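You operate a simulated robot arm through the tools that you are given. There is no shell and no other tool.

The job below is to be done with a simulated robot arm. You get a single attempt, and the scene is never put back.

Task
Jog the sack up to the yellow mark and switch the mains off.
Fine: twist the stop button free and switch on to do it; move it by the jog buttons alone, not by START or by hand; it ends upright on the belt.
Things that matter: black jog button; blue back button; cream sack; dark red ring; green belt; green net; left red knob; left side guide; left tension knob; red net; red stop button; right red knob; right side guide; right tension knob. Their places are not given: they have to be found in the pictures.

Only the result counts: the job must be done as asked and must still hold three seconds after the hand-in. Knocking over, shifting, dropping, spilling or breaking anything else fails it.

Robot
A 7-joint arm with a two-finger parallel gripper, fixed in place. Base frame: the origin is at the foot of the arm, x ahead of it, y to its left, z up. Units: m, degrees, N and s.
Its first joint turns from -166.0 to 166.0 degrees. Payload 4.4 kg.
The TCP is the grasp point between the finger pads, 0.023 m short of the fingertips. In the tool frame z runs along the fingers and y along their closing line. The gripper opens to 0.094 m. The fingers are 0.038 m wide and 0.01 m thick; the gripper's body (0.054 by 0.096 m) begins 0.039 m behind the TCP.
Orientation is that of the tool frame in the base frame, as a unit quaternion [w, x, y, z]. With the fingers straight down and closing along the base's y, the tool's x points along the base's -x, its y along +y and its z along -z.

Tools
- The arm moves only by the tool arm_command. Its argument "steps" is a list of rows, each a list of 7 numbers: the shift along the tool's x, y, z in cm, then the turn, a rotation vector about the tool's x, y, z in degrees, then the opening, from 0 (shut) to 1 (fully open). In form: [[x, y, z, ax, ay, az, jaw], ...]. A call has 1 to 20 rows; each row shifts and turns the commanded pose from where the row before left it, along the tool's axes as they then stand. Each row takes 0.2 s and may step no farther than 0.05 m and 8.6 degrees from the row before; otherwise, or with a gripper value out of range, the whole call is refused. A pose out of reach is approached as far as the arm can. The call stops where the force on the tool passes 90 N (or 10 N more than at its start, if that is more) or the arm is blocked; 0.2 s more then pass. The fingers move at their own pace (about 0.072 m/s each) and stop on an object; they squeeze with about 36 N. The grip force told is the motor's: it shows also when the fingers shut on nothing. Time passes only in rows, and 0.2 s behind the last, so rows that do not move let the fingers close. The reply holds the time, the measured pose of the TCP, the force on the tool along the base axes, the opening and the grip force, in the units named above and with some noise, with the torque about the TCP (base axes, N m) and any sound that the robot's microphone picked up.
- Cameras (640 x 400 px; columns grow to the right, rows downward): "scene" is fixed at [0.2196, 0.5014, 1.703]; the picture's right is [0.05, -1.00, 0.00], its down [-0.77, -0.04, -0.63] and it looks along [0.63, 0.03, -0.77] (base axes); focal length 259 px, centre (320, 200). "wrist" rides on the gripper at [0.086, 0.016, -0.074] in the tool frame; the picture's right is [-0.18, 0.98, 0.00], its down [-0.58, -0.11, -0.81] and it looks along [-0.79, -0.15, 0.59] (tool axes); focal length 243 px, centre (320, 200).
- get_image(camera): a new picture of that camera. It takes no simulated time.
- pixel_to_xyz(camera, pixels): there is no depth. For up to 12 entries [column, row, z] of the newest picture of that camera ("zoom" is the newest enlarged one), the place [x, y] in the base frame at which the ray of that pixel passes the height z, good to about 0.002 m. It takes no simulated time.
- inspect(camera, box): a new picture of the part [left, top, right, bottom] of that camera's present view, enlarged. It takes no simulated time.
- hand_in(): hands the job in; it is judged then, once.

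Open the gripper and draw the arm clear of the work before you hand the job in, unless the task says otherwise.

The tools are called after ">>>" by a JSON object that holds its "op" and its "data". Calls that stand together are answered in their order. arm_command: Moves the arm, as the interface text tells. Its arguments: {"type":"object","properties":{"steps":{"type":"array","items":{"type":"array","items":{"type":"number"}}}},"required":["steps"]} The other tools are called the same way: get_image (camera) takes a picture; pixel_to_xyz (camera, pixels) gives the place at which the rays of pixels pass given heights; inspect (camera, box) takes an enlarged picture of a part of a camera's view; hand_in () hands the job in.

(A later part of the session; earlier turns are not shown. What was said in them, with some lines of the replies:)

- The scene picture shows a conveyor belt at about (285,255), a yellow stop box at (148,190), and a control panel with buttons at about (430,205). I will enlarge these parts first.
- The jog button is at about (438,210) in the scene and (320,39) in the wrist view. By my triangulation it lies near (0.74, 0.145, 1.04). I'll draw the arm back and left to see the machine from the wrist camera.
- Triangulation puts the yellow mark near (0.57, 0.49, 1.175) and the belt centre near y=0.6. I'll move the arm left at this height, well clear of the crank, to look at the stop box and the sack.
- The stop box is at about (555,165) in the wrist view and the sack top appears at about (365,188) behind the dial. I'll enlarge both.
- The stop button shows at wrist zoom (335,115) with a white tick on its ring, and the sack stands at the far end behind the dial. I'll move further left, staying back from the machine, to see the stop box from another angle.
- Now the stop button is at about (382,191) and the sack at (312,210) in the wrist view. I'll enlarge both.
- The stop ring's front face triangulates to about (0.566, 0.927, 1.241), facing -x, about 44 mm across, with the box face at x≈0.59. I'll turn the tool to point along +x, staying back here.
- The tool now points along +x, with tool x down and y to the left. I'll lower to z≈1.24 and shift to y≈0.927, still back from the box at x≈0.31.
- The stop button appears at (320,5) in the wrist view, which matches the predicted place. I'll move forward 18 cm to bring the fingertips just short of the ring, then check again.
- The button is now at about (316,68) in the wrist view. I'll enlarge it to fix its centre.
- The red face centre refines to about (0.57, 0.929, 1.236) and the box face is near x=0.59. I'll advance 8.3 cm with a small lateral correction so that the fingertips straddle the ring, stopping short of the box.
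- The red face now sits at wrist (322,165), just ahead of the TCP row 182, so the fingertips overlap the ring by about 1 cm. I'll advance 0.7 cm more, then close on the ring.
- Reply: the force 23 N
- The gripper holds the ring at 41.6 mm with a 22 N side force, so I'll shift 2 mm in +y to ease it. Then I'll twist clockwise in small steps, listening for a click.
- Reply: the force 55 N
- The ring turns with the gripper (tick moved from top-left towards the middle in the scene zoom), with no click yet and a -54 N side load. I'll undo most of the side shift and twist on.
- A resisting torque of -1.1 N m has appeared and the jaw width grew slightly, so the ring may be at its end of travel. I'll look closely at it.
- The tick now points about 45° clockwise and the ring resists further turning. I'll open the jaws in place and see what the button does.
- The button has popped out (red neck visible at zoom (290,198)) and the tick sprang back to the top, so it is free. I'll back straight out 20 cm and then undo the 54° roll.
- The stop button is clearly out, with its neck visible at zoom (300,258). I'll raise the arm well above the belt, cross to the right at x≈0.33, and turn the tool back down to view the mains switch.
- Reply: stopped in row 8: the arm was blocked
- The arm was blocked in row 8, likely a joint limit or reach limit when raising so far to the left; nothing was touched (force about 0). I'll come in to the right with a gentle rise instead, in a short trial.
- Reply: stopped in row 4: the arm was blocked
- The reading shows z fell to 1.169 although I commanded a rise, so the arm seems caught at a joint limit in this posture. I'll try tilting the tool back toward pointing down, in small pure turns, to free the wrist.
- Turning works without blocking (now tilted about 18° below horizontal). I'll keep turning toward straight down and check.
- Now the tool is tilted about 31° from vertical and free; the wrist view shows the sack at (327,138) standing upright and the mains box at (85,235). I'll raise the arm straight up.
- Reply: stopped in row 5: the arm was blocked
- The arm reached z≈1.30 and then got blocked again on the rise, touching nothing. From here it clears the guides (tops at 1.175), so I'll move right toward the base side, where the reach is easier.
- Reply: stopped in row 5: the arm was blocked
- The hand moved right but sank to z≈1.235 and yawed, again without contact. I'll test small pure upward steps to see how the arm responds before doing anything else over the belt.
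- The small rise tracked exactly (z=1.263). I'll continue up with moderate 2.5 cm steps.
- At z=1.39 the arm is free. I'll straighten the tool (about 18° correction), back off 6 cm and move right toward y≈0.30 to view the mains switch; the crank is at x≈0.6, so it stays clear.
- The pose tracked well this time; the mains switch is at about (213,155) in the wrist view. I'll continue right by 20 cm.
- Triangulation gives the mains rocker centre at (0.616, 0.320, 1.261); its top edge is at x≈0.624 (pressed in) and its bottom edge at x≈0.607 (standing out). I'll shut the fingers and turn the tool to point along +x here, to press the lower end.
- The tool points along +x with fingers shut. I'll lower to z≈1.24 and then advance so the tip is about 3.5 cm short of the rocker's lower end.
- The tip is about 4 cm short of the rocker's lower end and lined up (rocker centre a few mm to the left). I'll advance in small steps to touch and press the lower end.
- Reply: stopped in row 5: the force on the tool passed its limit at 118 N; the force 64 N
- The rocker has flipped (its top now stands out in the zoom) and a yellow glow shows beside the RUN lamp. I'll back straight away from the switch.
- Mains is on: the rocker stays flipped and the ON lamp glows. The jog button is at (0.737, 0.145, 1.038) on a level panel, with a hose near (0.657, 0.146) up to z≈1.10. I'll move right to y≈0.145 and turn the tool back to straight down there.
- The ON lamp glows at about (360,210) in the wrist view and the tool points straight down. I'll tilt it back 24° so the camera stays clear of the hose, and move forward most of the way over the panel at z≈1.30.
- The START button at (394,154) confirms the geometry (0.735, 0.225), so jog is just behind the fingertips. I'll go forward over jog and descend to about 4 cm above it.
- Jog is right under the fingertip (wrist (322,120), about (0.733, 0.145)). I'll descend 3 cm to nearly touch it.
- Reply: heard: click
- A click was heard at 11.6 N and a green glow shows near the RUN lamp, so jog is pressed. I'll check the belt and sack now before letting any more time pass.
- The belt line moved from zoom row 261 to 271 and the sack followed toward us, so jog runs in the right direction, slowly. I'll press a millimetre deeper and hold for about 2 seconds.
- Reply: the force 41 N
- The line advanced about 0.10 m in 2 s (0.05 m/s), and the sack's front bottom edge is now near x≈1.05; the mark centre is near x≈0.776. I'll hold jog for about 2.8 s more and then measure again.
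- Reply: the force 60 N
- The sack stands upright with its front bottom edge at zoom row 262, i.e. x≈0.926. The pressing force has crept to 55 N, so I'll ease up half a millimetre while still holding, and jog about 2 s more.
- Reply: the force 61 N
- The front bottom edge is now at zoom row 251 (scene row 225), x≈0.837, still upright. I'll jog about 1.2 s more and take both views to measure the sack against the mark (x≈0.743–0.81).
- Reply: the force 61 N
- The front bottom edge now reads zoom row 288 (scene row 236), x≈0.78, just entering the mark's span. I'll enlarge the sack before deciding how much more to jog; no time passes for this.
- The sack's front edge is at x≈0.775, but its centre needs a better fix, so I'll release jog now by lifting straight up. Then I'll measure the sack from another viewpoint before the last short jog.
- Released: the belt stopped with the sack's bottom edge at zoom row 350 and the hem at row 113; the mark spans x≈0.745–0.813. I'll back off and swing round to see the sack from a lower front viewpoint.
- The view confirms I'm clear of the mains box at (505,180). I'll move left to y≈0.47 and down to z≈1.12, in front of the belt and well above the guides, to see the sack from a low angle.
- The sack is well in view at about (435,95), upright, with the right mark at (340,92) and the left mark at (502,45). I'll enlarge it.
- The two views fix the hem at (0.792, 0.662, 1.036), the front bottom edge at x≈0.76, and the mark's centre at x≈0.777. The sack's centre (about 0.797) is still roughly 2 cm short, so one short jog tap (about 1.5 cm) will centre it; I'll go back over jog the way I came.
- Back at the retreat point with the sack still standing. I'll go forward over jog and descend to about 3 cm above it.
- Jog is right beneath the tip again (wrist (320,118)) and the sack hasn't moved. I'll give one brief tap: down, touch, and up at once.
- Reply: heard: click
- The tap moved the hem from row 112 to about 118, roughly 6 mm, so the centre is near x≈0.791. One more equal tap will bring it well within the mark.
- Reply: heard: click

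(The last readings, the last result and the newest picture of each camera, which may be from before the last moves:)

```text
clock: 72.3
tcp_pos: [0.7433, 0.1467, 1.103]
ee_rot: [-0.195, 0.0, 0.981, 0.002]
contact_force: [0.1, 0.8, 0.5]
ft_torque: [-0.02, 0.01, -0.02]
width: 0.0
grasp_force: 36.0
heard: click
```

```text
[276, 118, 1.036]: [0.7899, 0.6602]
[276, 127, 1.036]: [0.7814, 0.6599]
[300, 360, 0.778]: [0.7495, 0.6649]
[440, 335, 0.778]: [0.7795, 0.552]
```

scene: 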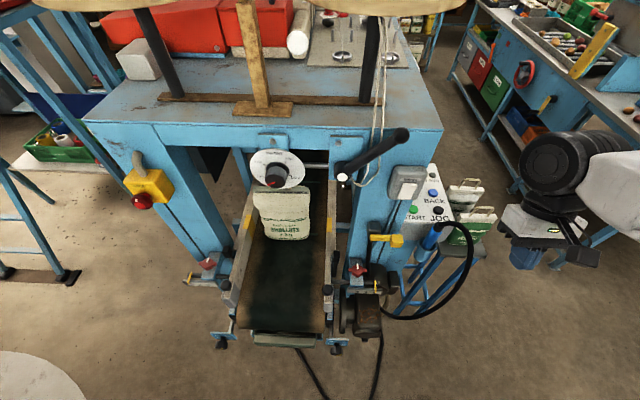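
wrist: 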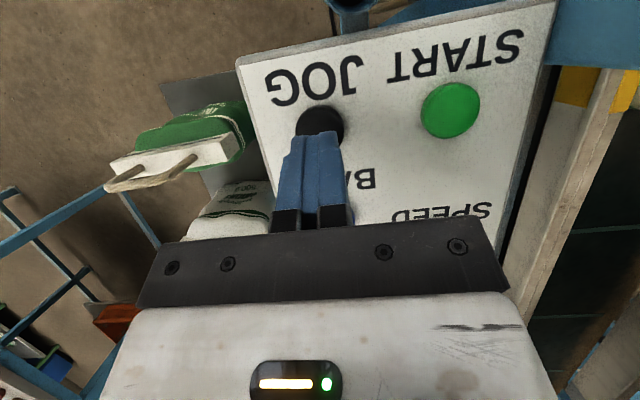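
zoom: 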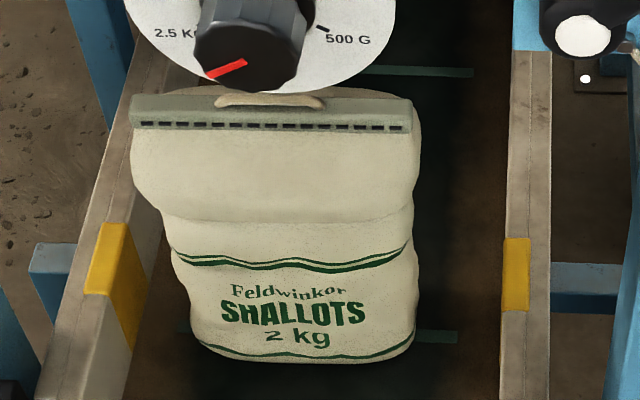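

The hem is now at row 126 (x≈0.782), so the sack's centre is about 0.785 with its front at 0.748, inside the mark's span of 0.745–0.813. I'll leave it there, lift away from jog and back off to go to the mains switch.

>>> {"op": "arm_command", "data": {"steps": [[1.73, 0, -4.15, 0, 0, 0, 0], [1.73, 0, -4.15, 0, 0, 0, 0], [1.73, 0, -4.15, 0, 0, 0, 0], [1.73, 0, -4.15, 0, 0, 0, 0], [4.52, 0, 1.88, 0, 0, 0, 0], [4.52, 0, 1.88, 0, 0, 0, 0], [4.52, 0, 1.88, 0, 0, 0, 0], [4.52, 0, 1.88, 0, 0, 0, 0], [4.52, 0, 1.88, 0, 0, 0, 0], [4.52, 0, 1.88, 0, 0, 0, 0], [0, 0, 0, 0, -7.5, 0, 0], [0, 0, 0, 0, -7.5, 0, 0], [0, 0, 0, 0, -7.5, 0, 0], [0, 0, 0, 0, -7.5, 0, 0], [0, 0, 0, 0, -7.5, 0, 0], [0, 0, 0, 0, 0, 0, 0]]}}

>>> {"op": "get_image", "data": {"camera": "scene"}}

```text
clock: 75.8
tcp_pos: [0.4497, 0.1468, 1.2832]
ee_rot: [0.132, 0.0, 0.991, 0.003]
contact_force: [-0.2, -0.1, -0.3]
ft_torque: [-0.01, 0.02, 0.0]
width: 0.0001
grasp_force: 36.0
```

```text
taken
```

scene: 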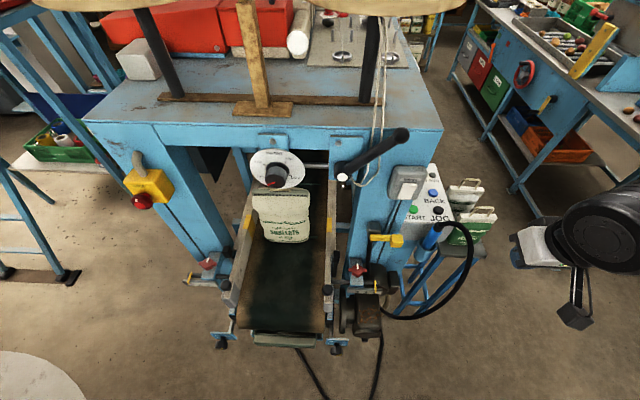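

The sack stands at the marks and nothing else has moved. I'll finish turning the tool to point along +x and shift left to y≈0.322 in front of the mains switch.

>>> {"op": "arm_command", "data": {"steps": [[0, 0, 0, 0, -7.5, 0, 0], [0, 0, 0, 0, -7.5, 0, 0], [0, 0, 0, 0, -7.5, 0, 0], [0, 0, 0, 0, -7.5, 0, 0], [0, 0, 0, 0, -7.5, 0, 0], [0, 0, 0, 0, -7.5, 0, 0], [0, 0, 0, 0, -7.5, 0, 0], [0, 0, 0, 0, -7.5, 0, 0], [0, 0, 0, 0, -7.5, 0, 0], [0, 0, 0, 0, -7.5, 0, 0], [0, 4.4, 0, 0, 0, 0, 0], [0, 4.4, 0, 0, 0, 0, 0], [0, 4.4, 0, 0, 0, 0, 0], [0, 4.4, 0, 0, 0, 0, 0], [0, 0, 0, 0, 0, 0, 0]]}}

>>> {"op": "get_image", "data": {"camera": "wrist"}}

>>> {"op": "inspect", "data": {"camera": "scene", "box": [370, 160, 450, 230]}}

```text
clock: 79.0
tcp_pos: [0.4494, 0.3204, 1.2854]
ee_rot: [0.707, 0.001, 0.707, 0.001]
contact_force: [1.0, -0.2, -0.6]
ft_torque: [-0.04, 0.02, 0.0]
width: 0.0003
grasp_force: 35.8
```

```text
taken
```

wrist: 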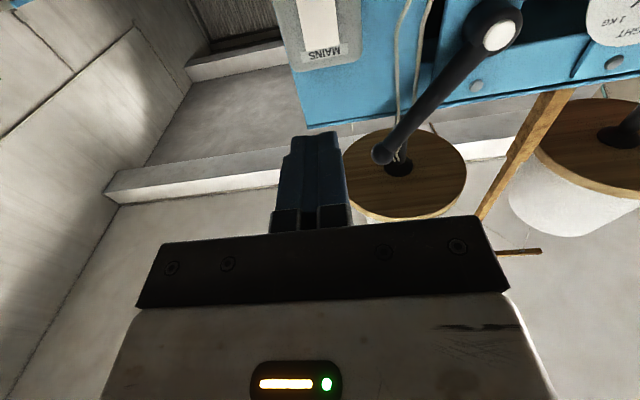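

```text
5.71 times, centred on (410, 195) of scene
```

zoom: 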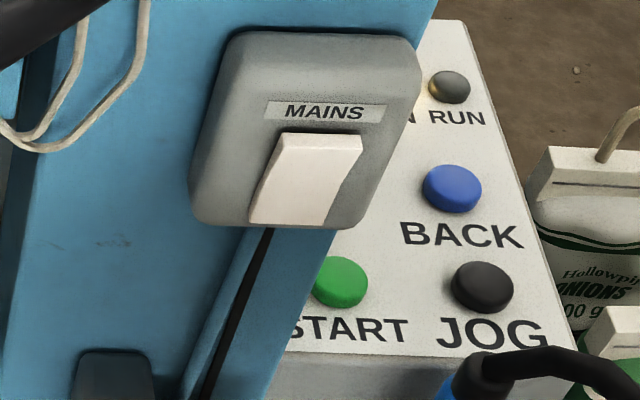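

The rocker's top end shows at wrist (324,38), where I predicted, and its upper end stands out. I'll advance and press the upper end in small steps to switch the mains off.

>>> {"op": "arm_command", "data": {"steps": [[0.1, 0.2, 4, 0, 0, 0, 0], [0, 0, 4, 0, 0, 0, 0], [0, 0, 3, 0, 0, 0, 0], [0, 0, 1.2, 0, 0, 0, 0], [0, 0, 0.5, 0, 0, 0, 0], [0, 0, 0.5, 0, 0, 0, 0], [0, 0, 0.4, 0, 0, 0, 0], [0, 0, 0.3, 0, 0, 0, 0], [0, 0, 0, 0, 0, 0, 0]]}}

>>> {"op": "inspect", "data": {"camera": "scene", "box": [370, 160, 450, 230]}}

>>> {"op": "get_image", "data": {"camera": "wrist"}}

```text
clock: 80.8
tcp_pos: [0.5869, 0.3236, 1.2841]
ee_rot: [0.708, 0.001, 0.707, 0.001]
contact_force: [-51.0, -12.8, -1.7]
ft_torque: [-0.52, 1.02, -0.24]
width: 0.0
grasp_force: 35.9
stopped in row 9: the force on the tool passed its limit at 96 N (the readings are from after the stop); the commanded pose is now the measured one
```

```text
5.71 times, centred on (410, 195) of scene
```

zoom: 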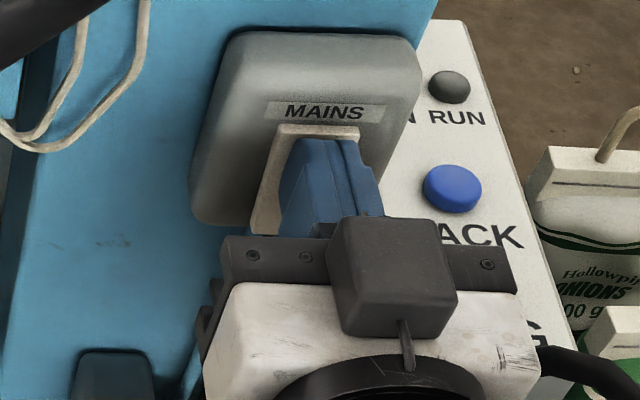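

```text
taken
```

wrist: 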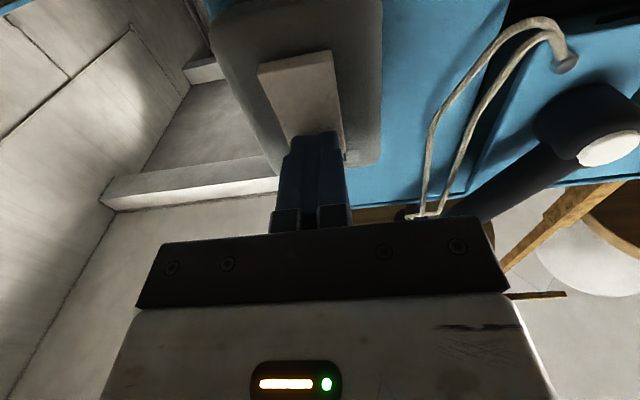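

The lower end stands out again in the wrist view and the yellow lamp glow beside RUN is gone, so the mains is off. I'll back straight out.

>>> {"op": "arm_command", "data": {"steps": [[0, 0, -2, 0, 0, 0, 0], [0, 0, -4, 0, 0, 0, 0], [0, 0, -4, 0, 0, 0, 0], [0, 0, -4, 0, 0, 0, 0], [0, -4, 0, 0, 0, 0, 0], [0, -4, 0, 0, 0, 0, 0], [0, -4, 0, 0, 0, 0, 0], [0, 0, 0, 0, 0, 0, 0.5], [0, 0, 0, 0, 0, 0, 1], [0, 0, 0, 0, 0, 0, 1]]}}

>>> {"op": "get_image", "data": {"camera": "scene"}}

>>> {"op": "inspect", "data": {"camera": "scene", "box": [370, 160, 450, 230]}}

>>> {"op": "inspect", "data": {"camera": "scene", "box": [240, 170, 340, 250]}}

```text
clock: 83.0
tcp_pos: [0.4477, 0.2055, 1.2816]
ee_rot: [0.707, 0.002, 0.707, 0.002]
contact_force: [-0.6, 0.5, -0.2]
ft_torque: [-0.02, 0.02, 0.01]
width: 0.0938
grasp_force: 0.1
```

```text
taken
```

scene: 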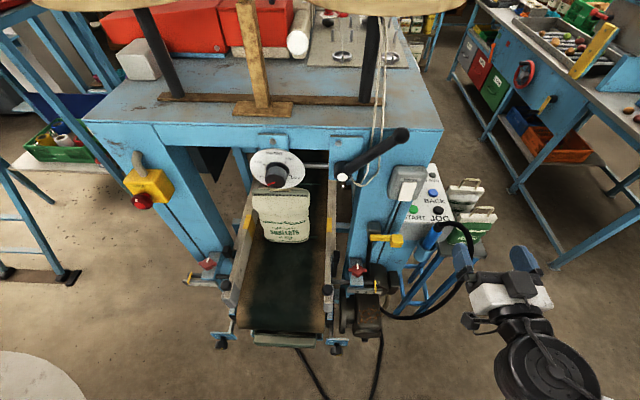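

```text
5.71 times, centred on (410, 195) of scene
```

zoom: 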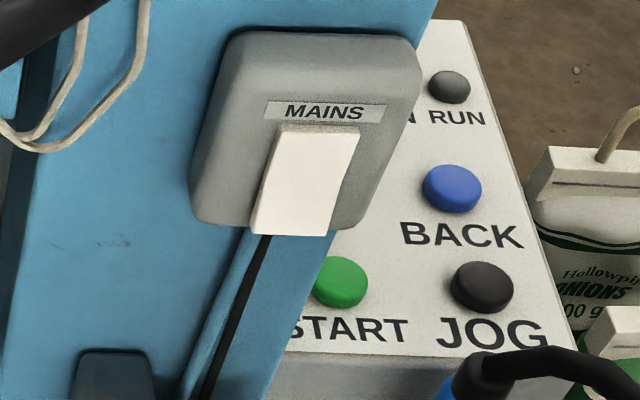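

```text
5.00 times, centred on (290, 210) of scene
```

zoom: 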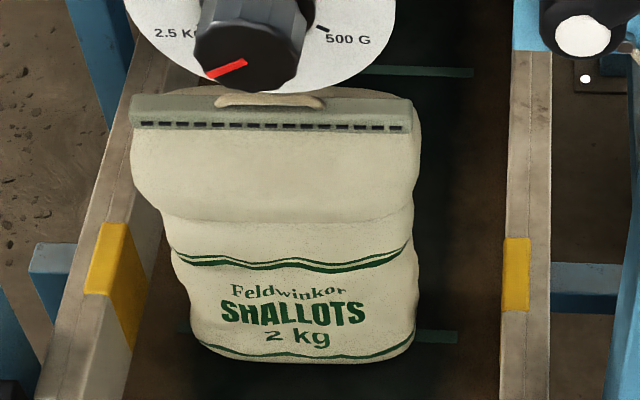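

The mains rocker is back in its off position with no lamp glow. The sack stands upright between the yellow marks with its hem still at row 126, the stop button is out, and the arm is clear with the jaws open. I'm handing in.

>>> {"op": "hand_in", "data": {}}

```text
The job is handed in.
```

The sack is standing upright on the belt at the yellow mark, and the mains is off. I handed the job in, but no verdict has come back.

- **Stop button:** I twisted the dark red ring about 45° clockwise. The button popped out and has stayed out.
- **Mains:** I pressed the lower end of the rocker and the ON lamp lit. After jogging, I pressed the upper end and the lamp glow went out.
- **Sack:** I moved it with the black jog button only: one long press and two short taps. I didn't use START or the back button, and I didn't touch the sack by hand.
- **Final position:** The mark spans about x = 0.745–0.813 m. The sack's centre is at about x = 0.785 m and its front edge at about 0.748 m. I took "up to the mark" to mean the sack sits within it. These figures come from matching two camera views, so allow about 1 cm.

While crossing back from the stop button, the arm stopped a few times at what looked like its own joint limits. It felt no contact then, and the pictures show nothing else moved or knocked over. The arm is clear of the machine and the gripper is open.
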